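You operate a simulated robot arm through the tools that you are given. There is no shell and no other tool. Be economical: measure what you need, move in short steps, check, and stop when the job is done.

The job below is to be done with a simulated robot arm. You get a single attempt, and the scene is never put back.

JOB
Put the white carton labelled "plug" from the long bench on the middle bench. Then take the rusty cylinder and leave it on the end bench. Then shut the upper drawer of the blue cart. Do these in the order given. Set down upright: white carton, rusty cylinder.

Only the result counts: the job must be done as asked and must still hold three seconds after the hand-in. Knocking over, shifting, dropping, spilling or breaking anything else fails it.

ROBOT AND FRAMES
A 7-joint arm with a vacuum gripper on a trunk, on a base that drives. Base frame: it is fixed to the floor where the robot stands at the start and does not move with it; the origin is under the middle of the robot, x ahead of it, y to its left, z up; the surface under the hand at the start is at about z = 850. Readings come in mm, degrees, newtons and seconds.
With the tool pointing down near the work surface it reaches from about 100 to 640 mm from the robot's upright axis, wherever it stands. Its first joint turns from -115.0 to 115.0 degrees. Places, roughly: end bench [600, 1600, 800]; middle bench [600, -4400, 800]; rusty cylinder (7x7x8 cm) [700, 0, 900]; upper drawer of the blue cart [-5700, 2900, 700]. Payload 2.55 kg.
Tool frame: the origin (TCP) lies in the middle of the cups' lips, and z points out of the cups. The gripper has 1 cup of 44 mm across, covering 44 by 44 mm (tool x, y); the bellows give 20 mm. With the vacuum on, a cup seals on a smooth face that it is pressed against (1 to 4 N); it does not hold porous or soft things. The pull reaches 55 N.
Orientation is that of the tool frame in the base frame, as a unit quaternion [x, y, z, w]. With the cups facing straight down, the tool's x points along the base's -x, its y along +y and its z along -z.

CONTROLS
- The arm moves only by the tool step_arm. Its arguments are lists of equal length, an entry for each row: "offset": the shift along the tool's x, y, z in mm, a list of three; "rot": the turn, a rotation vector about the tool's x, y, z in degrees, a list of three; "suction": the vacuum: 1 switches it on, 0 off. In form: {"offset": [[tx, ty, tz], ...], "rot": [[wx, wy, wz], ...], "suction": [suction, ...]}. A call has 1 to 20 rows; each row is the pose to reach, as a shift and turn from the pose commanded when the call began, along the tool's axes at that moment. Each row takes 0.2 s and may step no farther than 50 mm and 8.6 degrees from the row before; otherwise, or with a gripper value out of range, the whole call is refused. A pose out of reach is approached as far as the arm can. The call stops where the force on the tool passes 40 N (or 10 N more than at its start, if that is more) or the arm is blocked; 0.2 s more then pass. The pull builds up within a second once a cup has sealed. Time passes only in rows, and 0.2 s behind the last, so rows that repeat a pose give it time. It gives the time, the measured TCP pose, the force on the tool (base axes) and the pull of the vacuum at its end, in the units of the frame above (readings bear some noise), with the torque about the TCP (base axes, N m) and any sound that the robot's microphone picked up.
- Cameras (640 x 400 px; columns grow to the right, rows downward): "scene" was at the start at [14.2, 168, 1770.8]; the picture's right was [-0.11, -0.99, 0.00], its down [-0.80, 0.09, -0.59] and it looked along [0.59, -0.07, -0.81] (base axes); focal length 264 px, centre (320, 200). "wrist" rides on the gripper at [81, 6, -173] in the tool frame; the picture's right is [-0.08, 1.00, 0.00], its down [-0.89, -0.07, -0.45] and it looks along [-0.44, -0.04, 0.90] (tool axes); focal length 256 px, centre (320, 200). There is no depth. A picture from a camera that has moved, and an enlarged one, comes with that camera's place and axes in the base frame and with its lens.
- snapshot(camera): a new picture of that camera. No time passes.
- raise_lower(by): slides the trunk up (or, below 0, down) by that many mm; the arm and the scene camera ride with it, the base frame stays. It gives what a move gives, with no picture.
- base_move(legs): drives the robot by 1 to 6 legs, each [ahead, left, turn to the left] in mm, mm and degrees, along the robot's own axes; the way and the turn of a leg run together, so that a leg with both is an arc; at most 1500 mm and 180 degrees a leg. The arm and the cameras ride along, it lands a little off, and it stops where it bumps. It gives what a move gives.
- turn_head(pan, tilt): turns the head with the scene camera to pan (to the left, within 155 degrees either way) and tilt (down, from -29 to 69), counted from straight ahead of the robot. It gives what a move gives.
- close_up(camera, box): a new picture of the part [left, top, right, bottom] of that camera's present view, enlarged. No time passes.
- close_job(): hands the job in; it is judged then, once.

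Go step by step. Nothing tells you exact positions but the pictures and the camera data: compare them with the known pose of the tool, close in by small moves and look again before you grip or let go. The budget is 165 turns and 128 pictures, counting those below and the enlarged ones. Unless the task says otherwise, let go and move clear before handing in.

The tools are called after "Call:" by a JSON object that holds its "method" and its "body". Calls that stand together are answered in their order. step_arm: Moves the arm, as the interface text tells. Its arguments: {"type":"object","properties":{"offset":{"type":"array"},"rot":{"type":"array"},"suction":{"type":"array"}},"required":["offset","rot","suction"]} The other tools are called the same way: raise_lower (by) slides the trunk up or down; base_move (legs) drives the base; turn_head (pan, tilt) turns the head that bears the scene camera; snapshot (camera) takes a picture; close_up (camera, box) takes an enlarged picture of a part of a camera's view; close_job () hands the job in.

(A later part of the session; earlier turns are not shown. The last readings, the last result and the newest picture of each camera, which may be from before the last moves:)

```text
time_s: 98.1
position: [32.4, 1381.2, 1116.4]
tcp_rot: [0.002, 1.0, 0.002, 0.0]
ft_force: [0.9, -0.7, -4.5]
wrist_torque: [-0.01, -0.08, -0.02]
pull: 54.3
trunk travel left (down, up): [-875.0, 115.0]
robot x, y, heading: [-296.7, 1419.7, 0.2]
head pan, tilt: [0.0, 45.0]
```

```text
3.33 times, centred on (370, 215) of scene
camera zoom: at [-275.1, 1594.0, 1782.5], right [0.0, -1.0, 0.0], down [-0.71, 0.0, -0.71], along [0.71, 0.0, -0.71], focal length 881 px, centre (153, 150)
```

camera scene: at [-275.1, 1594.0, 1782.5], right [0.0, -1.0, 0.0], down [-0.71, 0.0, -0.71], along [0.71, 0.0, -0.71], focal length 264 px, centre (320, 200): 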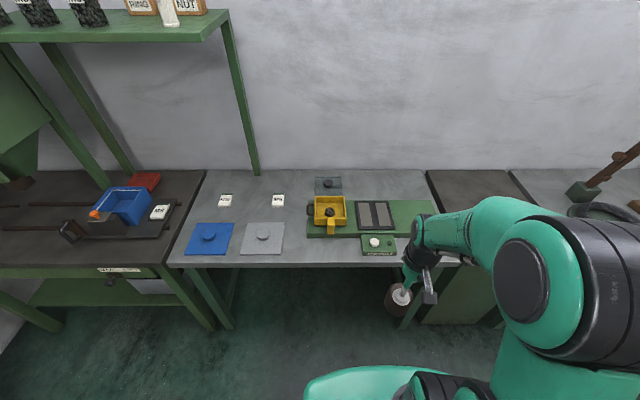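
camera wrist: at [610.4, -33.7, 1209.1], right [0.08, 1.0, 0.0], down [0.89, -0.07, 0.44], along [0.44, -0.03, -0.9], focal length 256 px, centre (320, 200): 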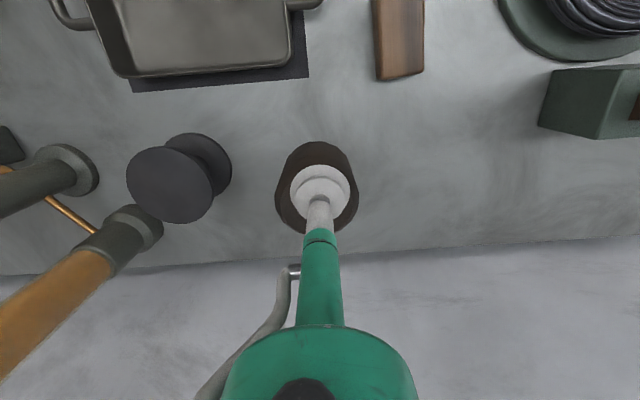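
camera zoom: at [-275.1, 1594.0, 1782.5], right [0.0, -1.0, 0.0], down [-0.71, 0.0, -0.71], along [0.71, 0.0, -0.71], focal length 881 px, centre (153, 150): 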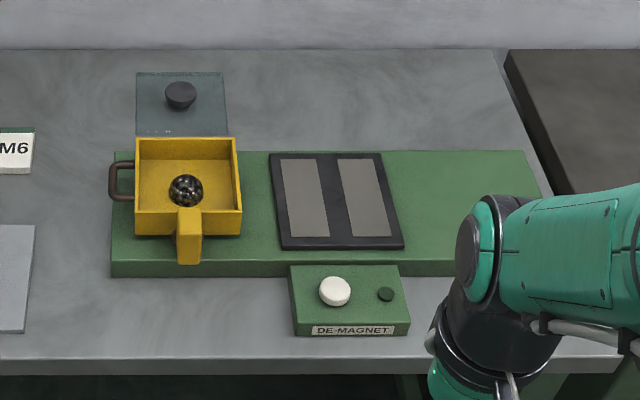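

The back strip behind the demagnetiser board is clear around (730, 1340). Driving in.

Call:
{"method": "base_move", "body": {"legs": [[210, 22, 0], [212, 0, 0]]}}

Call:
{"method": "turn_head", "body": {"pan": 0, "tilt": 58}}

Call:
{"method": "snapshot", "body": {"camera": "scene"}}

Call:
{"method": "snapshot", "body": {"camera": "wrist"}}

```text
time_s: 101.0
position: [453.6, 1404.2, 1115.3]
tcp_rot: [0.0, 1.0, 0.001, 0.0]
ft_force: [-0.6, -0.6, -4.9]
wrist_torque: [-0.01, -0.02, 0.02]
pull: 55.3
trunk travel left (down, up): [-875.0, 115.0]
robot x, y, heading: [123.5, 1440.6, -0.1]
head pan, tilt: [0.0, 45.0]
```

```text
time_s: 101.7
position: [452.9, 1404.6, 1115.0]
tcp_rot: [-0.001, 1.0, 0.002, -0.001]
ft_force: [0.7, -0.7, -4.0]
wrist_torque: [-0.03, -0.02, 0.01]
pull: 54.6
trunk travel left (down, up): [-875.0, 115.0]
robot x, y, heading: [122.6, 1437.0, 0.0]
head pan, tilt: [0.0, 58.0]
```

```text
89 pictures are left
camera scene: at [132.6, 1616.1, 1765.5], right [0.0, -1.0, 0.0], down [-0.85, 0.0, -0.53], along [0.53, 0.0, -0.85], focal length 264 px, centre (320, 200)
```

scene: 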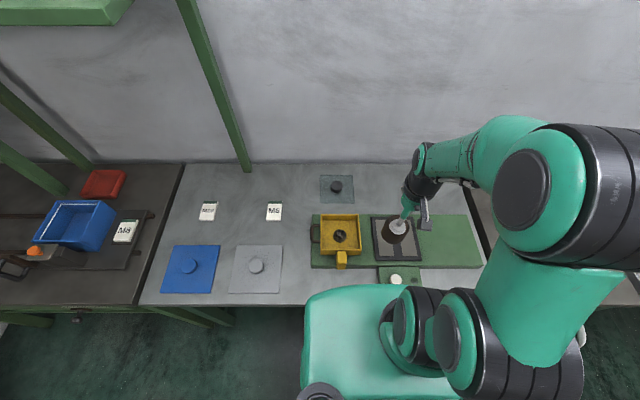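

```text
88 pictures are left
camera wrist: at [372.4, 1411.1, 1287.6], right [0.08, 1.0, 0.0], down [0.89, -0.07, 0.44], along [0.44, -0.03, -0.9], focal length 256 px, centre (320, 200)
```

wrist: 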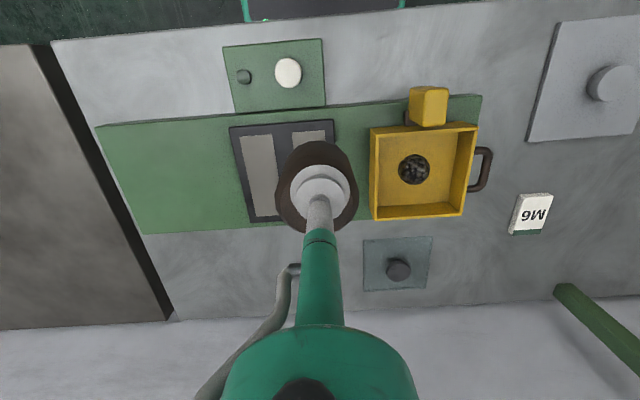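

Call:
{"method": "step_arm", "body": {"offset": [[-45, -12, 0], [-90, -24, 0], [-135, -36, 5], [-180, -48, 10], [-222, -60, 25], [-258, -70, 50], [-282, -75, 85], [-282, -75, 115], [-282, -75, 115]], "rot": [[0, 0, 0], [0, 0, 0], [0, 0, 0], [0, 0, 0], [0, 0, 0], [0, 0, 0], [0, 0, 0], [0, 0, 0], [0, 0, 0]], "suction": [1, 1, 1, 1, 1, 1, 1, 1, 1]}}

Call:
{"method": "snapshot", "body": {"camera": "scene"}}

Call:
{"method": "snapshot", "body": {"camera": "wrist"}}

```text
time_s: 103.7
position: [732.6, 1329.7, 998.4]
tcp_rot: [-0.001, 1.0, 0.001, 0.0]
ft_force: [-0.5, -0.8, -4.9]
wrist_torque: [-0.01, -0.08, 0.01]
pull: 55.0
trunk travel left (down, up): [-875.0, 115.0]
robot x, y, heading: [126.2, 1439.9, 0.2]
head pan, tilt: [0.0, 58.0]
```

```text
87 pictures are left
camera scene: at [133.1, 1616.1, 1765.5], right [0.0, -1.0, 0.0], down [-0.85, 0.0, -0.53], along [0.53, 0.0, -0.85], focal length 264 px, centre (320, 200)
```

scene: 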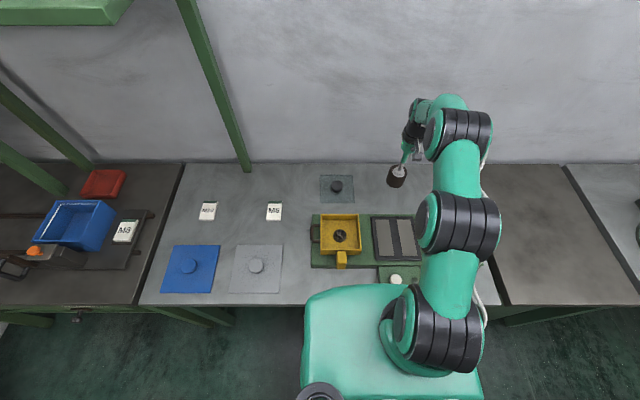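

```text
86 pictures are left
camera wrist: at [652.0, 1335.2, 1170.3], right [0.08, 1.0, 0.0], down [0.89, -0.07, 0.44], along [0.44, -0.03, -0.9], focal length 256 px, centre (320, 200)
```

wrist: 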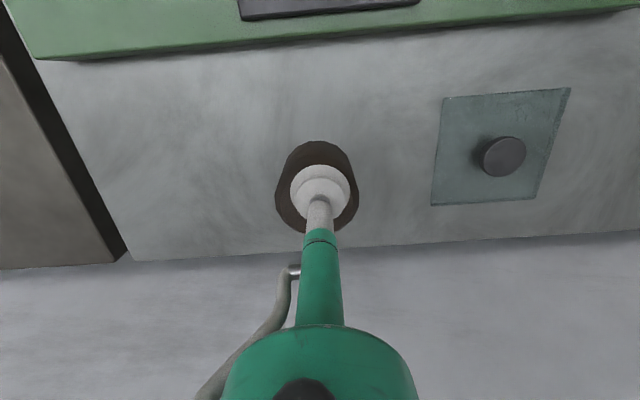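

Good spot. Lower toward contact (expected TCP ≈ 927).

Call:
{"method": "step_arm", "body": {"offset": [[0, 0, 30], [0, 0, 55], [0, 0, 65], [0, 0, 69], [0, 0, 72], [0, 0, 72]], "rot": [[0, 0, 0], [0, 0, 0], [0, 0, 0], [0, 0, 0], [0, 0, 0], [0, 0, 0]], "suction": [1, 1, 1, 1, 1, 1]}}

Call:
{"method": "close_up", "body": {"camera": "scene", "box": [350, 140, 450, 210]}}

```text
time_s: 105.1
position: [734.5, 1330.4, 928.9]
tcp_rot: [-0.001, 1.0, 0.001, 0.0]
ft_force: [-0.3, -0.1, -4.7]
wrist_torque: [-0.04, -0.06, 0.0]
pull: 55.6
trunk travel left (down, up): [-875.0, 115.0]
robot x, y, heading: [123.4, 1438.3, 0.3]
head pan, tilt: [0.0, 58.0]
```

```text
5.71 times, centred on (400, 175) of scene
camera zoom: at [133.1, 1616.1, 1765.5], right [0.0, -1.0, 0.0], down [-0.85, 0.0, -0.53], along [0.53, 0.0, -0.85], focal length 1510 px, centre (-137, 343)
```

zoom: 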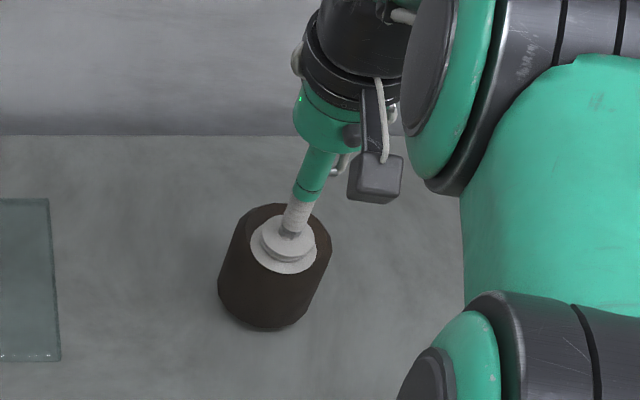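

Not yet in contact; continue in 2 mm steps.

Call:
{"method": "step_arm", "body": {"offset": [[0, 0, 2], [0, 0, 4], [0, 0, 6], [0, 0, 6]], "rot": [[0, 0, 0], [0, 0, 0], [0, 0, 0], [0, 0, 0]], "suction": [1, 1, 1, 1]}}

```text
time_s: 106.1
position: [735.4, 1330.3, 923.8]
tcp_rot: [-0.001, 1.0, 0.001, 0.0]
ft_force: [0.4, 0.4, -5.0]
wrist_torque: [-0.02, -0.07, 0.02]
pull: 55.0
trunk travel left (down, up): [-875.0, 115.0]
robot x, y, heading: [124.2, 1440.0, -0.0]
head pan, tilt: [0.0, 58.0]
```

Call:
{"method": "step_arm", "body": {"offset": [[0, 0, 2], [0, 0, 4], [0, 0, 6], [0, 0, 6]], "rot": [[0, 0, 0], [0, 0, 0], [0, 0, 0], [0, 0, 0]], "suction": [1, 1, 1, 1]}}

```text
time_s: 107.1
position: [735.1, 1331.4, 919.3]
tcp_rot: [0.0, 1.0, 0.001, 0.002]
ft_force: [-3.3, 0.2, 9.4]
wrist_torque: [-0.29, -0.38, -0.03]
pull: 55.5
trunk travel left (down, up): [-875.0, 115.0]
robot x, y, heading: [119.5, 1438.5, 0.2]
head pan, tilt: [0.0, 58.0]
```

Contact at about z = 919. Ease up 2 mm and release.

Call:
{"method": "step_arm", "body": {"offset": [[0, 0, -1], [0, 0, -1], [0, 0, -1], [0, 0, -1], [0, 0, -1], [0, 0, -1]], "rot": [[0, 0, 0], [0, 0, 0], [0, 0, 0], [0, 0, 0], [0, 0, 0], [0, 0, 0]], "suction": [1, 0, 0, 0, 0, 0]}}

Call:
{"method": "step_arm", "body": {"offset": [[0, 0, -8], [0, 0, -20], [0, 0, -60], [0, 0, -100], [0, 0, -100]], "rot": [[0, 0, 0], [0, 0, 0], [0, 0, 0], [0, 0, 0], [0, 0, 0]], "suction": [0, 0, 0, 0, 0]}}

Call:
{"method": "close_up", "body": {"camera": "scene", "box": [350, 140, 450, 210]}}

```text
time_s: 108.5
position: [735.1, 1330.6, 920.0]
tcp_rot: [-0.001, 1.0, 0.001, 0.001]
ft_force: [-0.5, -0.1, 0.9]
wrist_torque: [0.02, 0.02, 0.01]
pull: 0.1
trunk travel left (down, up): [-875.0, 115.0]
robot x, y, heading: [125.6, 1439.2, -0.1]
head pan, tilt: [0.0, 58.0]
```

```text
time_s: 109.7
position: [736.2, 1331.0, 1019.5]
tcp_rot: [0.0, 1.0, 0.001, 0.0]
ft_force: [1.1, 1.1, -0.5]
wrist_torque: [0.02, 0.03, 0.02]
pull: 0.1
trunk travel left (down, up): [-875.0, 115.0]
robot x, y, heading: [120.9, 1437.6, -0.0]
head pan, tilt: [0.0, 58.0]
```

```text
5.71 times, centred on (400, 175) of scene
camera zoom: at [133.7, 1615.9, 1765.5], right [0.0, -1.0, 0.0], down [-0.85, 0.0, -0.53], along [0.53, 0.0, -0.85], focal length 1510 px, centre (-137, 343)
```

zoom: 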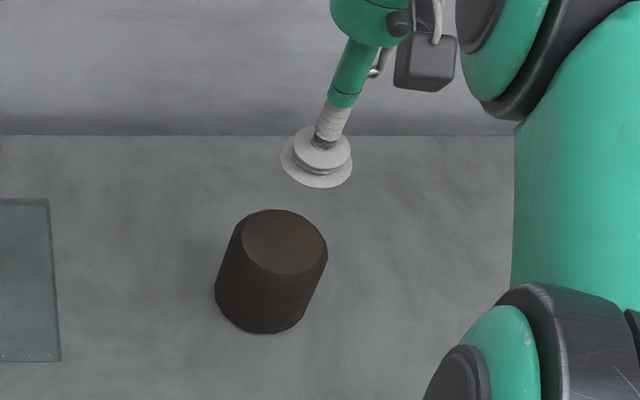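

Cylinder stands upright on the end bench. Retract, back off, and look toward the blue cart.

Call:
{"method": "step_arm", "body": {"offset": [[20, 0, -35], [50, 0, -65], [85, 0, -90], [130, 0, -96], [175, 0, -96], [220, 0, -96], [265, 0, -96], [300, 0, -96], [300, 0, -96]], "rot": [[0, 0, 0], [0, 0, 0], [0, 0, 0], [0, 0, 0], [0, 0, 0], [0, 0, 0], [0, 0, 0], [0, 0, 0], [0, 0, 0]], "suction": [0, 0, 0, 0, 0, 0, 0, 0, 0]}}

```text
time_s: 111.7
position: [436.0, 1329.4, 1115.1]
tcp_rot: [0.0, 1.0, 0.001, -0.002]
ft_force: [0.1, 0.4, -1.0]
wrist_torque: [0.02, 0.05, 0.01]
pull: 0.1
trunk travel left (down, up): [-875.0, 115.0]
robot x, y, heading: [121.6, 1436.6, -0.1]
head pan, tilt: [0.0, 58.0]
```

Call:
{"method": "base_move", "body": {"legs": [[-400, 0, 0]]}}

Call:
{"method": "turn_head", "body": {"pan": 150, "tilt": 12}}

Call:
{"method": "snapshot", "body": {"camera": "scene"}}

Call:
{"method": "turn_head", "body": {"pan": -155, "tilt": 12}}

Call:
{"method": "snapshot", "body": {"camera": "scene"}}

```text
time_s: 114.2
position: [36.9, 1329.5, 1115.9]
tcp_rot: [-0.002, 1.0, 0.001, 0.0]
ft_force: [0.6, 0.4, -0.8]
wrist_torque: [-0.02, -0.03, 0.0]
pull: 0.1
trunk travel left (down, up): [-875.0, 115.0]
robot x, y, heading: [-276.1, 1440.8, -0.0]
head pan, tilt: [0.0, 58.0]
```

```text
time_s: 116.6
position: [36.3, 1330.8, 1115.6]
tcp_rot: [-0.002, 1.0, 0.001, 0.001]
ft_force: [-0.7, -0.1, 0.3]
wrist_torque: [-0.01, 0.0, 0.0]
pull: 0.0
trunk travel left (down, up): [-875.0, 115.0]
robot x, y, heading: [-275.4, 1437.6, 0.2]
head pan, tilt: [150.0, 12.0]
```

```text
83 pictures are left
camera scene: at [-415.4, 1661.3, 1834.2], right [0.5, 0.87, 0.0], down [0.18, -0.1, -0.98], along [-0.85, 0.49, -0.21], focal length 264 px, centre (320, 200)
```

scene: 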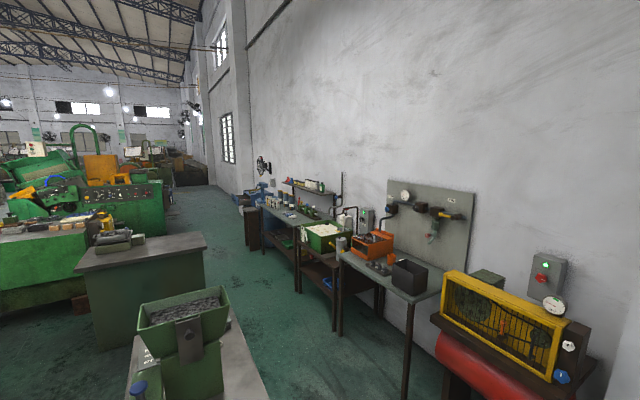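

```text
time_s: 120.7
position: [36.9, 1330.4, 1114.5]
tcp_rot: [-0.002, 1.0, 0.001, 0.001]
ft_force: [-0.8, 0.0, -0.9]
wrist_torque: [0.03, -0.01, 0.01]
pull: 0.0
trunk travel left (down, up): [-875.0, 115.0]
robot x, y, heading: [-272.2, 1438.0, 0.6]
head pan, tilt: [-154.7, 12.0]
```

```text
82 pictures are left
camera scene: at [-418.7, 1574.8, 1834.3], right [-0.43, 0.9, 0.0], down [0.19, 0.09, -0.98], along [-0.88, -0.42, -0.21], focal length 264 px, centre (320, 200)
```

scene: 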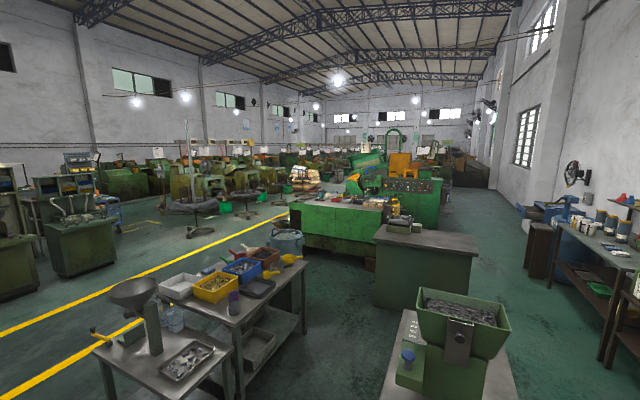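

Call:
{"method": "turn_head", "body": {"pan": 155, "tilt": 15}}

Call:
{"method": "close_up", "body": {"camera": "scene", "box": [180, 130, 380, 280]}}

Call:
{"method": "snapshot", "body": {"camera": "scene"}}

```text
time_s: 124.9
position: [37.5, 1329.9, 1115.4]
tcp_rot: [-0.001, 1.0, 0.0, 0.001]
ft_force: [-0.7, 0.7, 0.1]
wrist_torque: [-0.02, -0.02, 0.02]
pull: 0.1
trunk travel left (down, up): [-875.0, 115.0]
robot x, y, heading: [-273.5, 1442.2, 0.2]
head pan, tilt: [154.7, 15.0]
```

```text
2.67 times, centred on (280, 205) of scene
camera zoom: at [-419.1, 1654.6, 1829.4], right [0.42, 0.91, 0.0], down [0.23, -0.11, -0.97], along [-0.87, 0.41, -0.26], focal length 704 px, centre (427, 187)
```

zoom: 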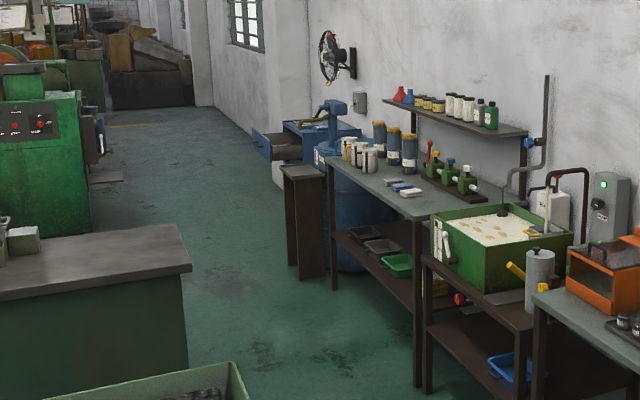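

```text
80 pictures are left
camera scene: at [-419.1, 1654.6, 1829.4], right [0.42, 0.91, 0.0], down [0.23, -0.11, -0.97], along [-0.87, 0.41, -0.26], focal length 264 px, centre (320, 200)
```

scene: 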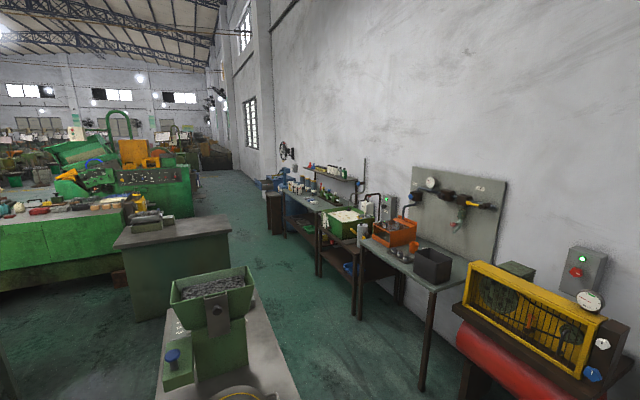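

The blue cart stands by the far-left wall with its drawer open toward the aisle (-y side), at about (-5700, 2750). I'll go along the aisle at y ≈ 2380, turned to face +y.

Call:
{"method": "base_move", "body": {"legs": [[0, 940, 0], [0, 0, 90]]}}

Call:
{"method": "turn_head", "body": {"pan": 85, "tilt": 25}}

Call:
{"method": "snapshot", "body": {"camera": "scene"}}

```text
time_s: 133.6
position: [-158.3, 2688.0, 1114.0]
tcp_rot: [-0.695, 0.719, 0.001, -0.001]
ft_force: [0.0, -0.2, -0.6]
wrist_torque: [-0.03, 0.0, 0.02]
pull: 0.1
trunk travel left (down, up): [-875.0, 115.0]
robot x, y, heading: [-276.7, 2381.0, 88.3]
head pan, tilt: [154.7, 15.0]
```

```text
time_s: 135.0
position: [-157.9, 2688.9, 1116.5]
tcp_rot: [-0.696, 0.718, 0.001, -0.001]
ft_force: [0.2, -0.4, -0.2]
wrist_torque: [-0.04, 0.01, 0.01]
pull: 0.0
trunk travel left (down, up): [-875.0, 115.0]
robot x, y, heading: [-277.4, 2381.1, 88.1]
head pan, tilt: [85.0, 25.0]
```

```text
79 pictures are left
camera scene: at [-545.9, 2336.2, 1813.2], right [0.12, 0.99, 0.0], down [0.42, -0.05, -0.91], along [-0.9, 0.11, -0.42], focal length 264 px, centre (320, 200)
```

scene: 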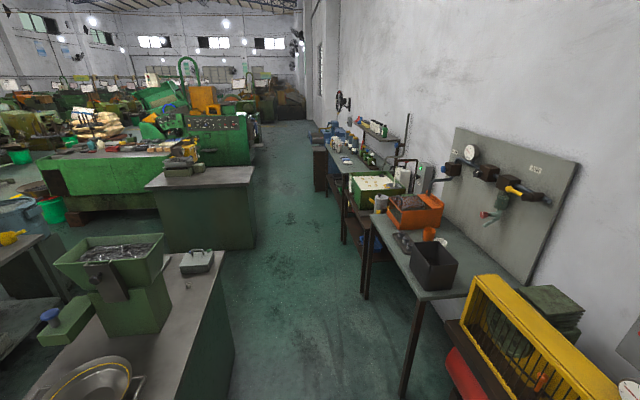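

Aisle runs from y ≈ 1890 to 2950, clear. Straighten and strafe along it.

Call:
{"method": "base_move", "body": {"legs": [[0, 0, 1.9], [0, 1480, 0]]}}

```text
time_s: 142.7
position: [-1651.8, 2696.7, 1113.7]
tcp_rot: [-0.704, 0.71, 0.001, -0.001]
ft_force: [-0.2, 0.8, 0.0]
wrist_torque: [-0.03, 0.03, -0.02]
pull: 0.0
trunk travel left (down, up): [-875.0, 115.0]
robot x, y, heading: [-1764.1, 2388.2, 89.4]
head pan, tilt: [85.0, 25.0]
```

Call:
{"method": "base_move", "body": {"legs": [[0, 1480, 0.6]]}}

Call:
{"method": "snapshot", "body": {"camera": "scene"}}

```text
time_s: 150.1
position: [-3123.7, 2716.2, 1114.8]
tcp_rot: [-0.701, 0.713, 0.001, -0.001]
ft_force: [-1.1, 0.4, 0.3]
wrist_torque: [-0.01, -0.03, 0.0]
pull: 0.0
trunk travel left (down, up): [-875.0, 115.0]
robot x, y, heading: [-3241.6, 2408.9, 88.7]
head pan, tilt: [85.0, 25.0]
```

```text
78 pictures are left
camera scene: at [-3507.2, 2359.0, 1813.1], right [0.11, 0.99, 0.0], down [0.42, -0.04, -0.91], along [-0.9, 0.1, -0.42], focal length 264 px, centre (320, 200)
```

scene: 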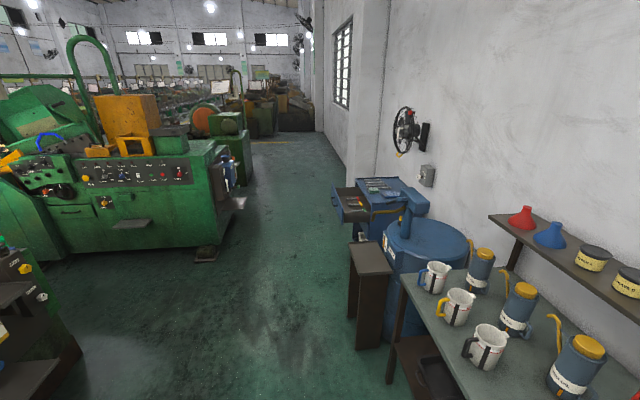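

Call:
{"method": "close_up", "body": {"camera": "scene", "box": [320, 165, 440, 255]}}

Call:
{"method": "base_move", "body": {"legs": [[-60, 1480, 1.3]]}}

Call:
{"method": "turn_head", "body": {"pan": 45, "tilt": 40}}

Call:
{"method": "snapshot", "body": {"camera": "scene"}}

```text
4.44 times, centred on (380, 210) of scene
camera zoom: at [-3507.2, 2359.0, 1813.1], right [0.11, 0.99, 0.0], down [0.42, -0.04, -0.91], along [-0.9, 0.1, -0.42], focal length 1174 px, centre (53, 156)
```

zoom: 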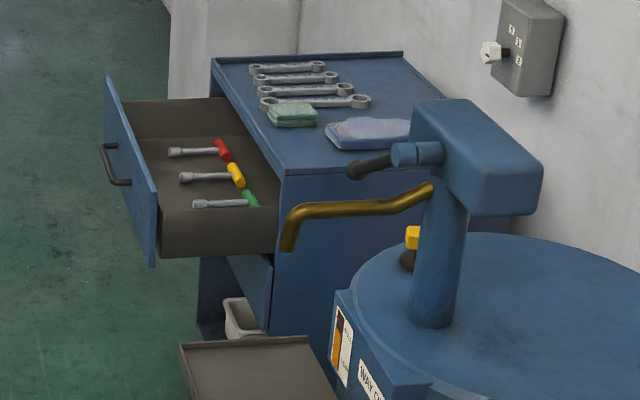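

```text
time_s: 157.3
position: [-4576.7, 2677.0, 1115.1]
tcp_rot: [-0.703, 0.711, 0.0, 0.0]
ft_force: [0.3, -0.5, -0.8]
wrist_torque: [0.03, 0.02, -0.01]
pull: 0.1
trunk travel left (down, up): [-875.0, 115.0]
robot x, y, heading: [-4689.2, 2364.9, 89.3]
head pan, tilt: [85.0, 25.0]
```

```text
time_s: 158.3
position: [-4577.1, 2675.2, 1115.0]
tcp_rot: [-0.703, 0.711, 0.001, -0.001]
ft_force: [-0.2, -0.4, -0.3]
wrist_torque: [-0.02, 0.0, 0.0]
pull: 0.1
trunk travel left (down, up): [-875.0, 115.0]
robot x, y, heading: [-4688.3, 2365.4, 89.4]
head pan, tilt: [45.0, 40.0]
```

```text
76 pictures are left
camera scene: at [-4925.7, 2368.5, 1789.8], right [0.71, 0.7, 0.0], down [0.45, -0.46, -0.77], along [-0.54, 0.55, -0.64], focal length 264 px, centre (320, 200)
```

scene: 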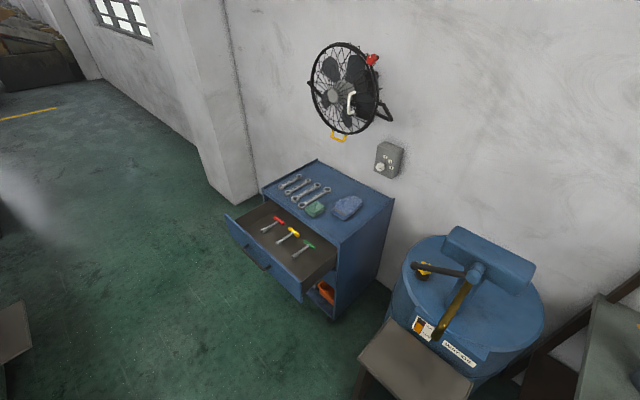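

The upper drawer's front panel spans x -5943…-5412, at y ≈ 2752, z ≈ 670–864, open about 235 mm, handle mid-panel. I'll drive in front of it, set back, and look again.

Call:
{"method": "base_move", "body": {"legs": [[-125, 989, 0.7]]}}

Call:
{"method": "turn_head", "body": {"pan": 0, "tilt": 55}}

Call:
{"method": "snapshot", "body": {"camera": "scene"}}

Call:
{"method": "snapshot", "body": {"camera": "wrist"}}

```text
time_s: 163.5
position: [-5575.0, 2555.1, 1114.7]
tcp_rot: [0.712, -0.702, -0.001, 0.001]
ft_force: [0.2, 0.1, -1.1]
wrist_torque: [0.0, -0.01, 0.01]
pull: 0.0
trunk travel left (down, up): [-875.0, 115.0]
robot x, y, heading: [-5683.7, 2239.1, 90.8]
head pan, tilt: [45.0, 40.0]
```

```text
time_s: 164.6
position: [-5573.9, 2552.9, 1114.4]
tcp_rot: [0.712, -0.702, -0.001, 0.0]
ft_force: [0.2, 0.4, 0.9]
wrist_torque: [-0.01, -0.02, -0.01]
pull: 0.0
trunk travel left (down, up): [-875.0, 115.0]
robot x, y, heading: [-5679.8, 2239.7, 90.6]
head pan, tilt: [0.0, 55.0]
```

```text
75 pictures are left
camera scene: at [-5855.4, 2249.9, 1769.2], right [1.0, 0.02, 0.0], down [0.01, -0.82, -0.57], along [-0.01, 0.57, -0.82], focal length 264 px, centre (320, 200)
```

scene: 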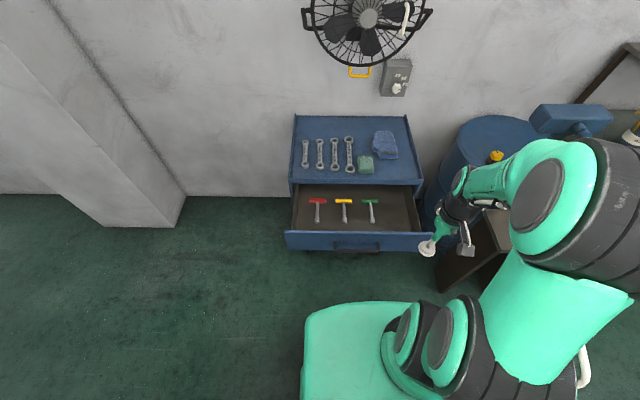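

```text
74 pictures are left
camera wrist: at [-5579.3, 2474.1, 1286.2], right [-1.0, 0.06, 0.0], down [0.06, 0.89, 0.44], along [0.03, 0.44, -0.9], focal length 256 px, centre (320, 200)
```

wrist: 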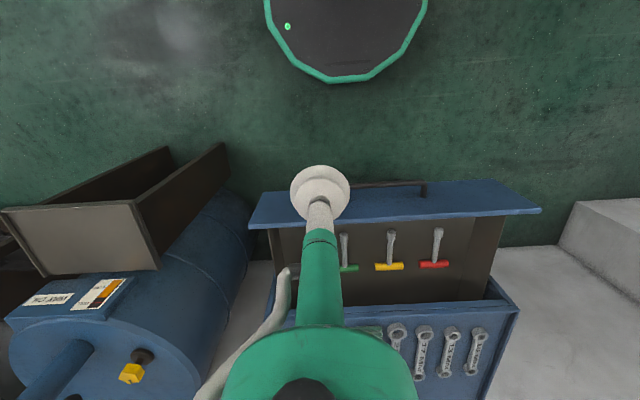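

Call:
{"method": "close_up", "body": {"camera": "scene", "box": [270, 170, 450, 270]}}

```text
3.56 times, centred on (360, 220) of scene
camera zoom: at [-5855.4, 2249.9, 1769.2], right [1.0, 0.02, 0.0], down [0.01, -0.82, -0.57], along [-0.01, 0.57, -0.82], focal length 939 px, centre (178, 129)
```

zoom: 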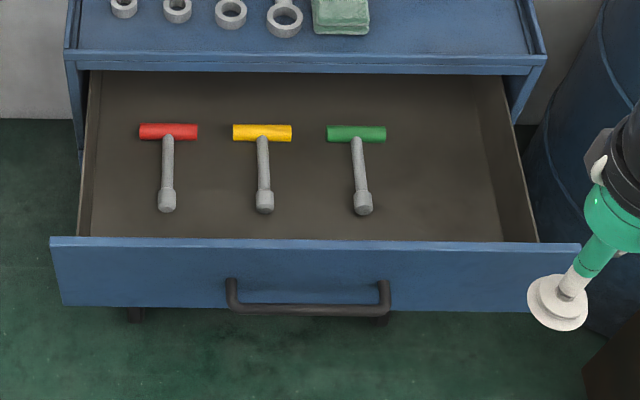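

Handle sits at z ≈ 750, panel top ≈ 852; I'll push at z ≈ 812, x ≈ -5714, with the tool turned horizontal (facing +y). First position and rotate the tool up high.

Call:
{"method": "step_arm", "body": {"offset": [[-30, 28, 0], [-60, 56, 0], [-90, 84, 0], [-120, 112, 0], [-150, 140, 0], [-150, 140, 0]], "rot": [[0, 0, 0], [0, 0, 0], [0, 0, 0], [0, 0, 0], [0, 0, 0], [0, 0, 0]], "suction": [0, 0, 0, 0, 0, 0]}}

Call:
{"method": "step_arm", "body": {"offset": [[0, 0, 0], [0, 0, 0], [0, 0, 0], [0, 0, 0], [0, 0, 0], [0, 0, 0], [0, 0, 0], [0, 0, 0], [0, 0, 0], [0, 0, 0], [0, 0, 0], [0, 0, 0]], "rot": [[0, -8, 0], [0, -16, 0], [0, -24, 0], [0, -32, 0], [0, -40, 0], [0, -48, 0], [0, -56, 0], [0, -64, 0], [0, -72, 0], [0, -80, 0], [0, -88, 0], [0, -90, 0]], "suction": [0, 0, 0, 0, 0, 0, 0, 0, 0, 0, 0, 0]}}

Call:
{"method": "snapshot", "body": {"camera": "scene"}}

```text
time_s: 166.0
position: [-5715.5, 2703.7, 1115.1]
tcp_rot: [0.713, -0.702, -0.001, 0.001]
ft_force: [-0.9, -0.1, 0.5]
wrist_torque: [0.02, -0.02, 0.01]
pull: 0.0
trunk travel left (down, up): [-875.0, 115.0]
robot x, y, heading: [-5676.3, 2237.7, 91.0]
head pan, tilt: [0.0, 55.0]
```

```text
time_s: 168.6
position: [-5717.3, 2702.8, 1117.0]
tcp_rot: [-0.502, 0.496, 0.506, 0.497]
ft_force: [0.2, -0.7, 0.3]
wrist_torque: [-0.01, 0.03, -0.01]
pull: 0.0
out of reach, approached as far as the arm can: row 4, 5
trunk travel left (down, up): [-875.0, 115.0]
robot x, y, heading: [-5677.9, 2238.4, 90.9]
head pan, tilt: [0.0, 55.0]
```

```text
72 pictures are left
camera scene: at [-5855.2, 2249.6, 1769.2], right [1.0, 0.01, 0.0], down [0.01, -0.82, -0.57], along [-0.01, 0.57, -0.82], focal length 264 px, centre (320, 200)
```

scene: 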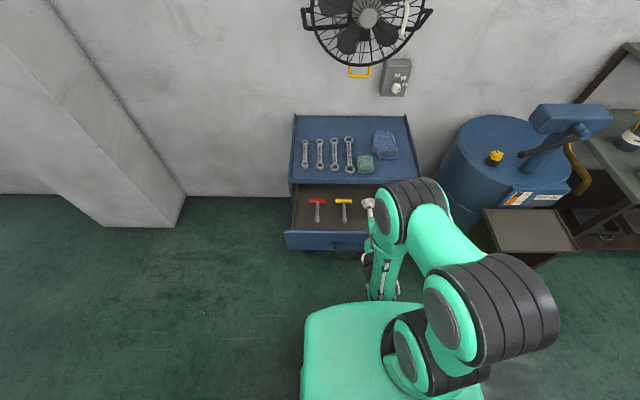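

Tool faces +y. Pull back a bit, then lower the trunk.

Call:
{"method": "step_arm", "body": {"offset": [[0, 0, -30], [0, 0, -60], [0, 0, -60]], "rot": [[0, 0, 0], [0, 0, 0], [0, 0, 0]], "suction": [0, 0, 0]}}

Call:
{"method": "snapshot", "body": {"camera": "wrist"}}

Call:
{"method": "snapshot", "body": {"camera": "scene"}}

```text
time_s: 169.4
position: [-5734.3, 2697.1, 1160.1]
tcp_rot: [-0.434, 0.468, 0.567, 0.521]
ft_force: [-1.0, 0.0, -0.7]
wrist_torque: [0.01, 0.03, -0.02]
pull: 0.0
trunk travel left (down, up): [-875.0, 115.0]
robot x, y, heading: [-5678.9, 2236.5, 91.0]
head pan, tilt: [0.0, 55.0]
stopped in row 3: the arm was blocked; the commanded pose is now the measured one
```

```text
71 pictures are left
camera wrist: at [-5746.3, 2543.2, 1048.2], right [-0.99, -0.03, 0.16], down [0.14, -0.6, 0.79], along [0.07, 0.8, 0.6], focal length 256 px, centre (320, 200)
```

wrist: 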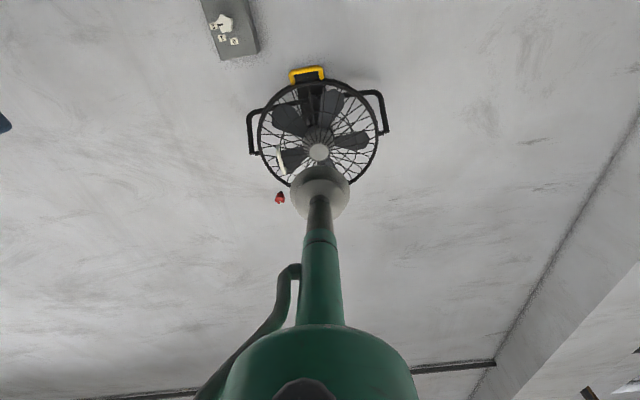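

```text
70 pictures are left
camera scene: at [-5854.9, 2250.1, 1769.2], right [1.0, 0.01, 0.0], down [0.01, -0.82, -0.57], along [-0.01, 0.57, -0.82], focal length 264 px, centre (320, 200)
```

scene: 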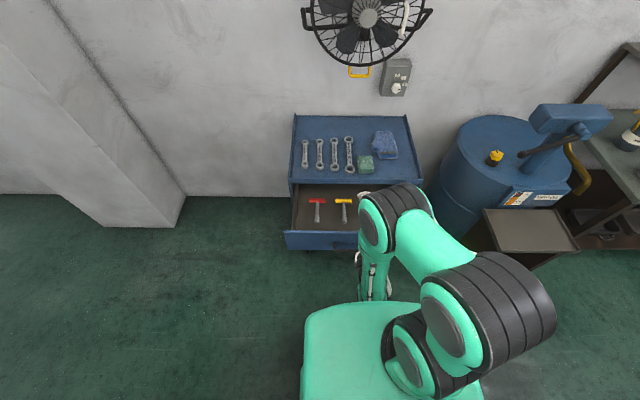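

The arm blocked on itself pulling in. I'll extend forward and restore the orientation, then back the base off instead.

Call:
{"method": "step_arm", "body": {"offset": [[10, -5, 30], [30, -12, 55], [55, -24, 70], [55, -24, 70]], "rot": [[0, 2, -1], [0, 6, -2.5], [-0.2, 10.4, -4.3], [-0.2, 10.4, -4.3]], "suction": [0, 0, 0, 0]}}

Call:
{"method": "base_move", "body": {"legs": [[-150, 0, -1]]}}

Call:
{"method": "snapshot", "body": {"camera": "scene"}}

```text
time_s: 170.4
position: [-5714.8, 2777.5, 1115.7]
tcp_rot: [-0.502, 0.496, 0.506, 0.496]
ft_force: [0.0, 0.3, 0.7]
wrist_torque: [-0.02, 0.0, -0.01]
pull: 0.2
trunk travel left (down, up): [-875.0, 115.0]
robot x, y, heading: [-5680.3, 2238.8, 90.6]
head pan, tilt: [0.0, 55.0]
```

```text
time_s: 171.7
position: [-5703.4, 2627.1, 1116.1]
tcp_rot: [-0.497, 0.5, 0.502, 0.501]
ft_force: [0.8, 0.0, -1.2]
wrist_torque: [-0.02, 0.02, 0.01]
pull: 0.1
trunk travel left (down, up): [-875.0, 115.0]
robot x, y, heading: [-5681.3, 2092.3, 89.8]
head pan, tilt: [0.0, 55.0]
```

```text
69 pictures are left
camera scene: at [-5854.3, 2103.6, 1769.1], right [1.0, 0.0, 0.0], down [0.0, -0.82, -0.57], along [0.0, 0.57, -0.82], focal length 264 px, centre (320, 200)
```

scene: 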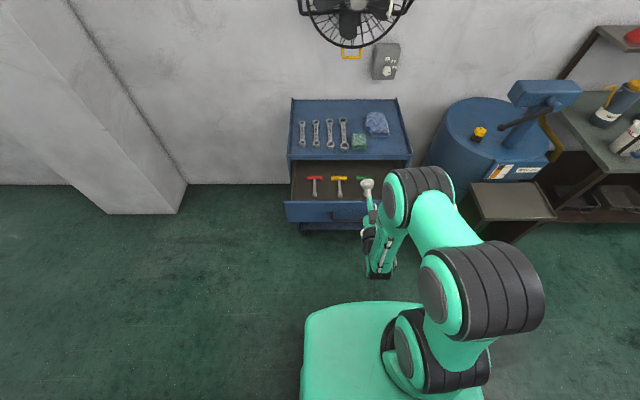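

Clear in front of the handle by ~75 mm. Lower the trunk to push height.

Call:
{"method": "raise_lower", "body": {"by": -303}}

Call:
{"method": "snapshot", "body": {"camera": "scene"}}

Call:
{"method": "snapshot", "body": {"camera": "wrist"}}

```text
time_s: 174.8
position: [-5701.9, 2628.7, 812.0]
tcp_rot: [-0.497, 0.501, 0.501, 0.501]
ft_force: [-0.4, -0.3, -0.2]
wrist_torque: [0.01, 0.01, -0.03]
pull: 0.0
trunk travel left (down, up): [-572.0, 418.0]
robot x, y, heading: [-5680.6, 2092.7, 89.9]
head pan, tilt: [0.0, 55.0]
```

```text
68 pictures are left
camera scene: at [-5854.3, 2104.6, 1466.2], right [1.0, 0.0, 0.0], down [0.0, -0.82, -0.57], along [0.0, 0.57, -0.82], focal length 264 px, centre (320, 200)
```

scene: 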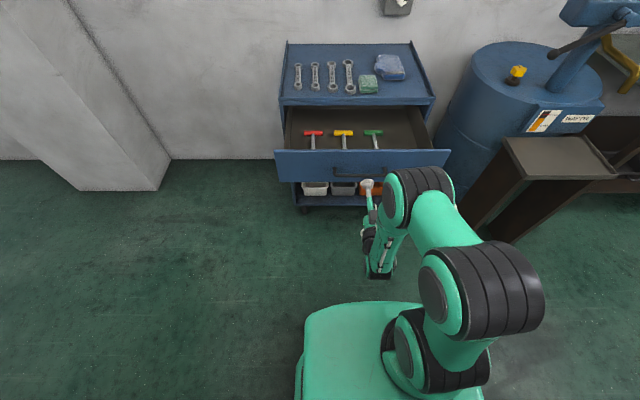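

```text
67 pictures are left
camera wrist: at [-5710.5, 2457.3, 729.8], right [-1.0, 0.0, 0.08], down [0.07, -0.45, 0.89], along [0.04, 0.89, 0.45], focal length 256 px, centre (320, 200)
```

wrist: 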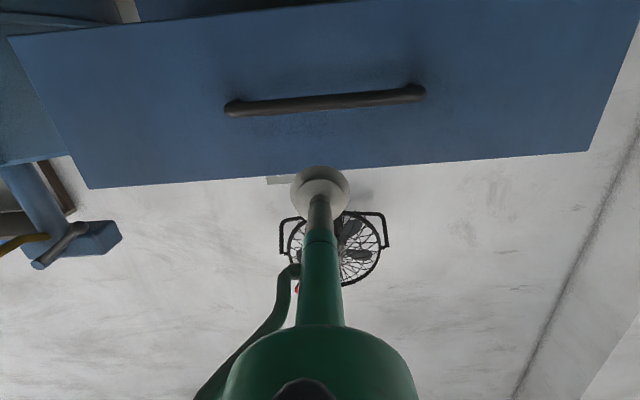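

The panel's top is ~837 and handle ~755, so I'll aim at z = 800. Advance to just short of the panel.

Call:
{"method": "step_arm", "body": {"offset": [[12, 0, 30], [12, 0, 60], [12, 0, 90], [12, 0, 105], [12, 0, 105]], "rot": [[0, 0, 0], [0, 0, 0], [0, 0, 0], [0, 0, 0], [0, 0, 0]], "suction": [0, 0, 0, 0, 0]}}

Call:
{"method": "snapshot", "body": {"camera": "wrist"}}

Call:
{"method": "snapshot", "body": {"camera": "scene"}}

```text
time_s: 175.9
position: [-5703.4, 2733.8, 801.5]
tcp_rot: [-0.497, 0.501, 0.501, 0.501]
ft_force: [0.2, -0.3, -0.5]
wrist_torque: [-0.01, 0.01, -0.02]
pull: 0.1
trunk travel left (down, up): [-572.0, 418.0]
robot x, y, heading: [-5677.8, 2093.7, 89.8]
head pan, tilt: [0.0, 55.0]
```

```text
66 pictures are left
camera wrist: at [-5711.5, 2561.8, 717.9], right [-1.0, 0.0, 0.08], down [0.07, -0.45, 0.89], along [0.04, 0.89, 0.45], focal length 256 px, centre (320, 200)
```

wrist: 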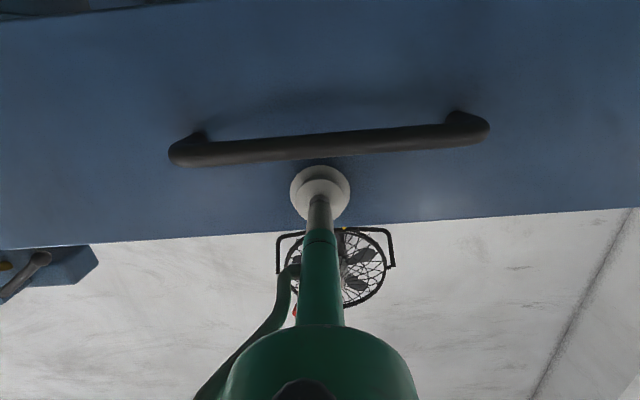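

```text
65 pictures are left
camera scene: at [-5854.3, 2104.6, 1466.1], right [1.0, 0.0, 0.0], down [0.0, -0.82, -0.57], along [0.0, 0.57, -0.82], focal length 264 px, centre (320, 200)
```

scene: 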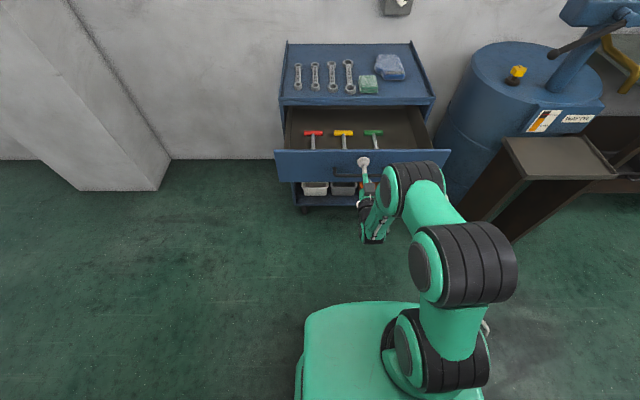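

Cup is lined up on the panel between the handle and the top edge. Push gently.

Call:
{"method": "step_arm", "body": {"offset": [[0, 0, 8], [0, 0, 16], [0, 0, 24], [0, 0, 32], [0, 0, 40], [0, 0, 50], [0, 0, 50]], "rot": [[0, 0, 0], [0, 0, 0], [0, 0, 0], [0, 0, 0], [0, 0, 0], [0, 0, 0], [0, 0, 0]], "suction": [0, 0, 0, 0, 0, 0, 0]}}

Call:
{"method": "snapshot", "body": {"camera": "scene"}}

```text
time_s: 177.6
position: [-5702.3, 2784.5, 800.8]
tcp_rot: [-0.498, 0.5, 0.501, 0.501]
ft_force: [0.4, 0.7, 0.8]
wrist_torque: [0.03, 0.02, 0.0]
pull: 0.1
trunk travel left (down, up): [-572.0, 418.0]
robot x, y, heading: [-5681.4, 2092.3, 89.8]
head pan, tilt: [0.0, 55.0]
```

```text
64 pictures are left
camera scene: at [-5854.3, 2104.6, 1466.1], right [1.0, 0.0, 0.0], down [0.0, -0.82, -0.57], along [0.0, 0.57, -0.82], focal length 264 px, centre (320, 200)
```

scene: 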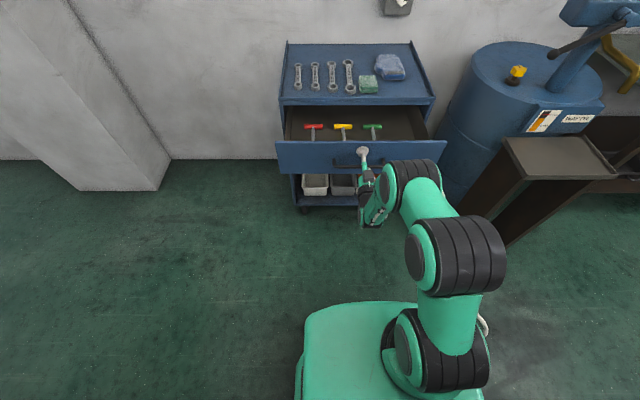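

The drawer moves easily. Continue slowly.

Call:
{"method": "step_arm", "body": {"offset": [[0, 0, 8], [0, 0, 16], [0, 0, 24], [0, 0, 32], [0, 0, 40], [0, 0, 48], [0, 0, 56], [0, 0, 64], [0, 0, 72], [0, 0, 80], [0, 0, 88], [0, 0, 96], [0, 0, 104], [0, 0, 104]], "rot": [[0, 0, 0], [0, 0, 0], [0, 0, 0], [0, 0, 0], [0, 0, 0], [0, 0, 0], [0, 0, 0], [0, 0, 0], [0, 0, 0], [0, 0, 0], [0, 0, 0], [0, 0, 0], [0, 0, 0], [0, 0, 0]], "suction": [0, 0, 0, 0, 0, 0, 0, 0, 0, 0, 0, 0, 0, 0]}}

Call:
{"method": "snapshot", "body": {"camera": "scene"}}

```text
time_s: 180.6
position: [-5703.3, 2887.9, 803.3]
tcp_rot: [-0.497, 0.5, 0.501, 0.501]
ft_force: [0.1, 0.4, 0.1]
wrist_torque: [-0.01, -0.03, 0.02]
pull: 0.1
trunk travel left (down, up): [-572.0, 418.0]
robot x, y, heading: [-5679.3, 2090.9, 89.7]
head pan, tilt: [0.0, 55.0]
```

```text
63 pictures are left
camera scene: at [-5854.3, 2104.7, 1466.1], right [1.0, 0.0, 0.0], down [0.0, -0.82, -0.57], along [0.0, 0.57, -0.82], focal length 264 px, centre (320, 200)
```

scene: 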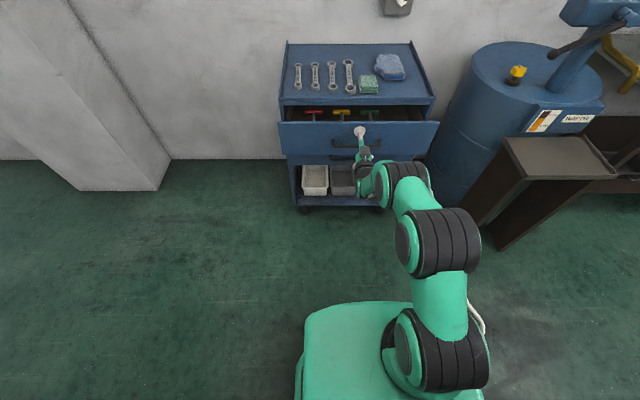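

Call:
{"method": "step_arm", "body": {"offset": [[0, 0, 8], [0, 0, 16], [0, 0, 24], [0, 0, 32], [0, 0, 40], [0, 0, 40]], "rot": [[0, 0, 0], [0, 0, 0], [0, 0, 0], [0, 0, 0], [0, 0, 0], [0, 0, 0]], "suction": [0, 0, 0, 0, 0, 0]}}

Call:
{"method": "close_up", "body": {"camera": "scene", "box": [260, 30, 460, 220]}}

```text
time_s: 181.9
position: [-5703.1, 2928.3, 800.9]
tcp_rot: [-0.497, 0.501, 0.501, 0.501]
ft_force: [-0.1, -0.2, 0.1]
wrist_torque: [0.03, 0.01, -0.01]
pull: 0.0
trunk travel left (down, up): [-572.0, 418.0]
robot x, y, heading: [-5681.3, 2091.9, 90.0]
head pan, tilt: [0.0, 55.0]
```

```text
2.11 times, centred on (360, 125) of scene
camera zoom: at [-5854.3, 2104.7, 1466.1], right [1.0, 0.0, 0.0], down [0.0, -0.82, -0.57], along [0.0, 0.57, -0.82], focal length 556 px, centre (236, 358)
```

zoom: 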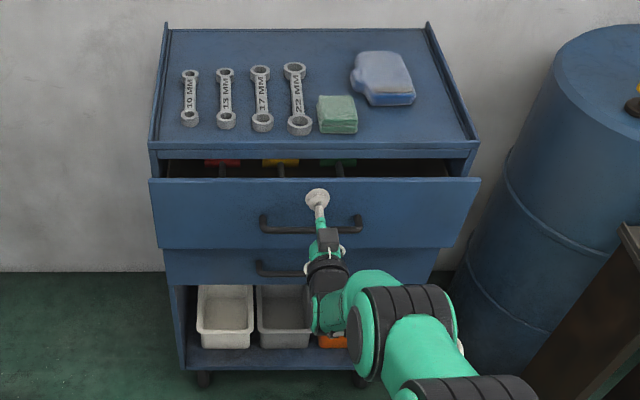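

Nearly there; finish with small steps, watching force.

Call:
{"method": "step_arm", "body": {"offset": [[0, 0, 5], [0, 0, 10], [0, 0, 15], [0, 0, 20], [0, 0, 25], [0, 0, 25]], "rot": [[0, 0, 0], [0, 0, 0], [0, 0, 0], [0, 0, 0], [0, 0, 0], [0, 0, 0]], "suction": [0, 0, 0, 0, 0, 0]}}

Call:
{"method": "close_up", "body": {"camera": "scene", "box": [260, 30, 460, 220]}}

```text
time_s: 183.3
position: [-5700.2, 2953.0, 802.0]
tcp_rot: [-0.497, 0.501, 0.501, 0.501]
ft_force: [-0.2, -0.5, -0.1]
wrist_torque: [-0.01, -0.01, 0.0]
pull: 0.0
trunk travel left (down, up): [-572.0, 418.0]
robot x, y, heading: [-5679.1, 2092.2, 89.6]
head pan, tilt: [0.0, 55.0]
```

```text
2.11 times, centred on (360, 125) of scene
camera zoom: at [-5854.3, 2104.7, 1466.1], right [1.0, 0.0, 0.0], down [0.0, -0.82, -0.57], along [0.0, 0.57, -0.82], focal length 556 px, centre (236, 358)
```

zoom: 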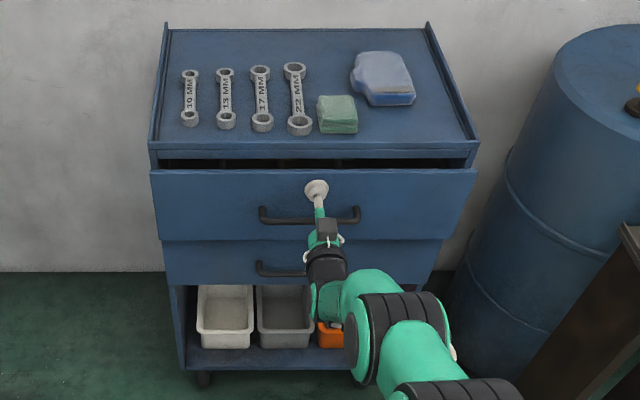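

Call:
{"method": "step_arm", "body": {"offset": [[0, 0, 4], [0, 0, 8], [0, 0, 12], [0, 0, 16], [0, 0, 20], [0, 0, 20]], "rot": [[0, 0, 0], [0, 0, 0], [0, 0, 0], [0, 0, 0], [0, 0, 0], [0, 0, 0]], "suction": [0, 0, 0, 0, 0, 0]}}

Call:
{"method": "close_up", "body": {"camera": "scene", "box": [260, 30, 460, 220]}}

```text
time_s: 184.8
position: [-5701.2, 2973.5, 803.5]
tcp_rot: [-0.497, 0.501, 0.501, 0.501]
ft_force: [0.4, -0.6, 0.2]
wrist_torque: [0.0, 0.02, -0.01]
pull: 0.0
trunk travel left (down, up): [-572.0, 418.0]
robot x, y, heading: [-5678.2, 2093.4, 89.7]
head pan, tilt: [0.0, 55.0]
```

```text
2.11 times, centred on (360, 125) of scene
camera zoom: at [-5854.3, 2104.7, 1466.1], right [1.0, 0.0, 0.0], down [0.0, -0.82, -0.57], along [0.0, 0.57, -0.82], focal length 556 px, centre (236, 358)
```

zoom: 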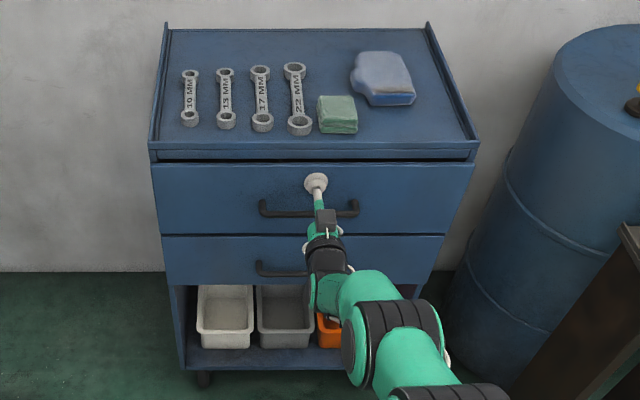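

Still no end-stop force; continue until it seats.

Call:
{"method": "step_arm", "body": {"offset": [[0, 0, 3], [0, 0, 6], [0, 0, 9], [0, 0, 12], [0, 0, 12]], "rot": [[0, 0, 0], [0, 0, 0], [0, 0, 0], [0, 0, 0], [0, 0, 0]], "suction": [0, 0, 0, 0, 0]}}

Call:
{"method": "close_up", "body": {"camera": "scene", "box": [260, 80, 460, 180]}}

```text
time_s: 185.9
position: [-5701.7, 2985.2, 802.6]
tcp_rot: [-0.497, 0.501, 0.501, 0.501]
ft_force: [1.0, -3.1, 0.0]
wrist_torque: [-0.04, 0.03, -0.02]
pull: 0.0
trunk travel left (down, up): [-572.0, 418.0]
robot x, y, heading: [-5680.1, 2094.3, 89.7]
head pan, tilt: [0.0, 55.0]
```

```text
3.20 times, centred on (360, 130) of scene
camera zoom: at [-5854.2, 2104.2, 1466.2], right [1.0, 0.0, 0.0], down [0.0, -0.82, -0.57], along [0.0, 0.57, -0.82], focal length 845 px, centre (192, 424)
```

zoom: 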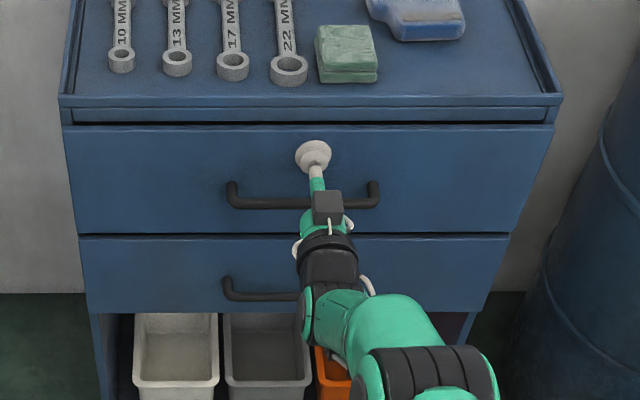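

Force is rising (3 N): it's reaching its stop. A few more millimetres to seat it.

Call:
{"method": "step_arm", "body": {"offset": [[0, 0, 2], [0, 0, 4], [0, 0, 6], [0, 0, 6], [0, 0, 6]], "rot": [[0, 0, 0], [0, 0, 0], [0, 0, 0], [0, 0, 0], [0, 0, 0]], "suction": [0, 0, 0, 0, 0]}}

Call:
{"method": "close_up", "body": {"camera": "scene", "box": [260, 80, 460, 180]}}

```text
time_s: 187.2
position: [-5701.2, 2991.0, 803.1]
tcp_rot: [-0.497, 0.501, 0.501, 0.501]
ft_force: [2.1, -3.3, 0.3]
wrist_torque: [-0.03, 0.01, 0.1]
pull: 0.0
trunk travel left (down, up): [-572.0, 418.0]
robot x, y, heading: [-5677.8, 2089.5, 89.7]
head pan, tilt: [0.0, 55.0]
```

```text
3.20 times, centred on (360, 130) of scene
camera zoom: at [-5854.0, 2104.0, 1466.2], right [1.0, 0.0, 0.0], down [0.0, -0.82, -0.57], along [0.0, 0.57, -0.82], focal length 845 px, centre (192, 424)
```

zoom: 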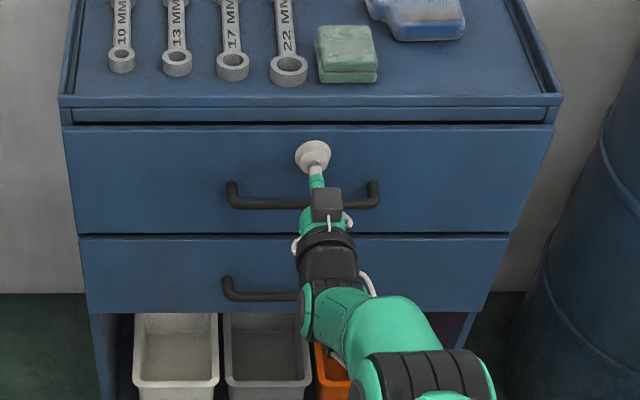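

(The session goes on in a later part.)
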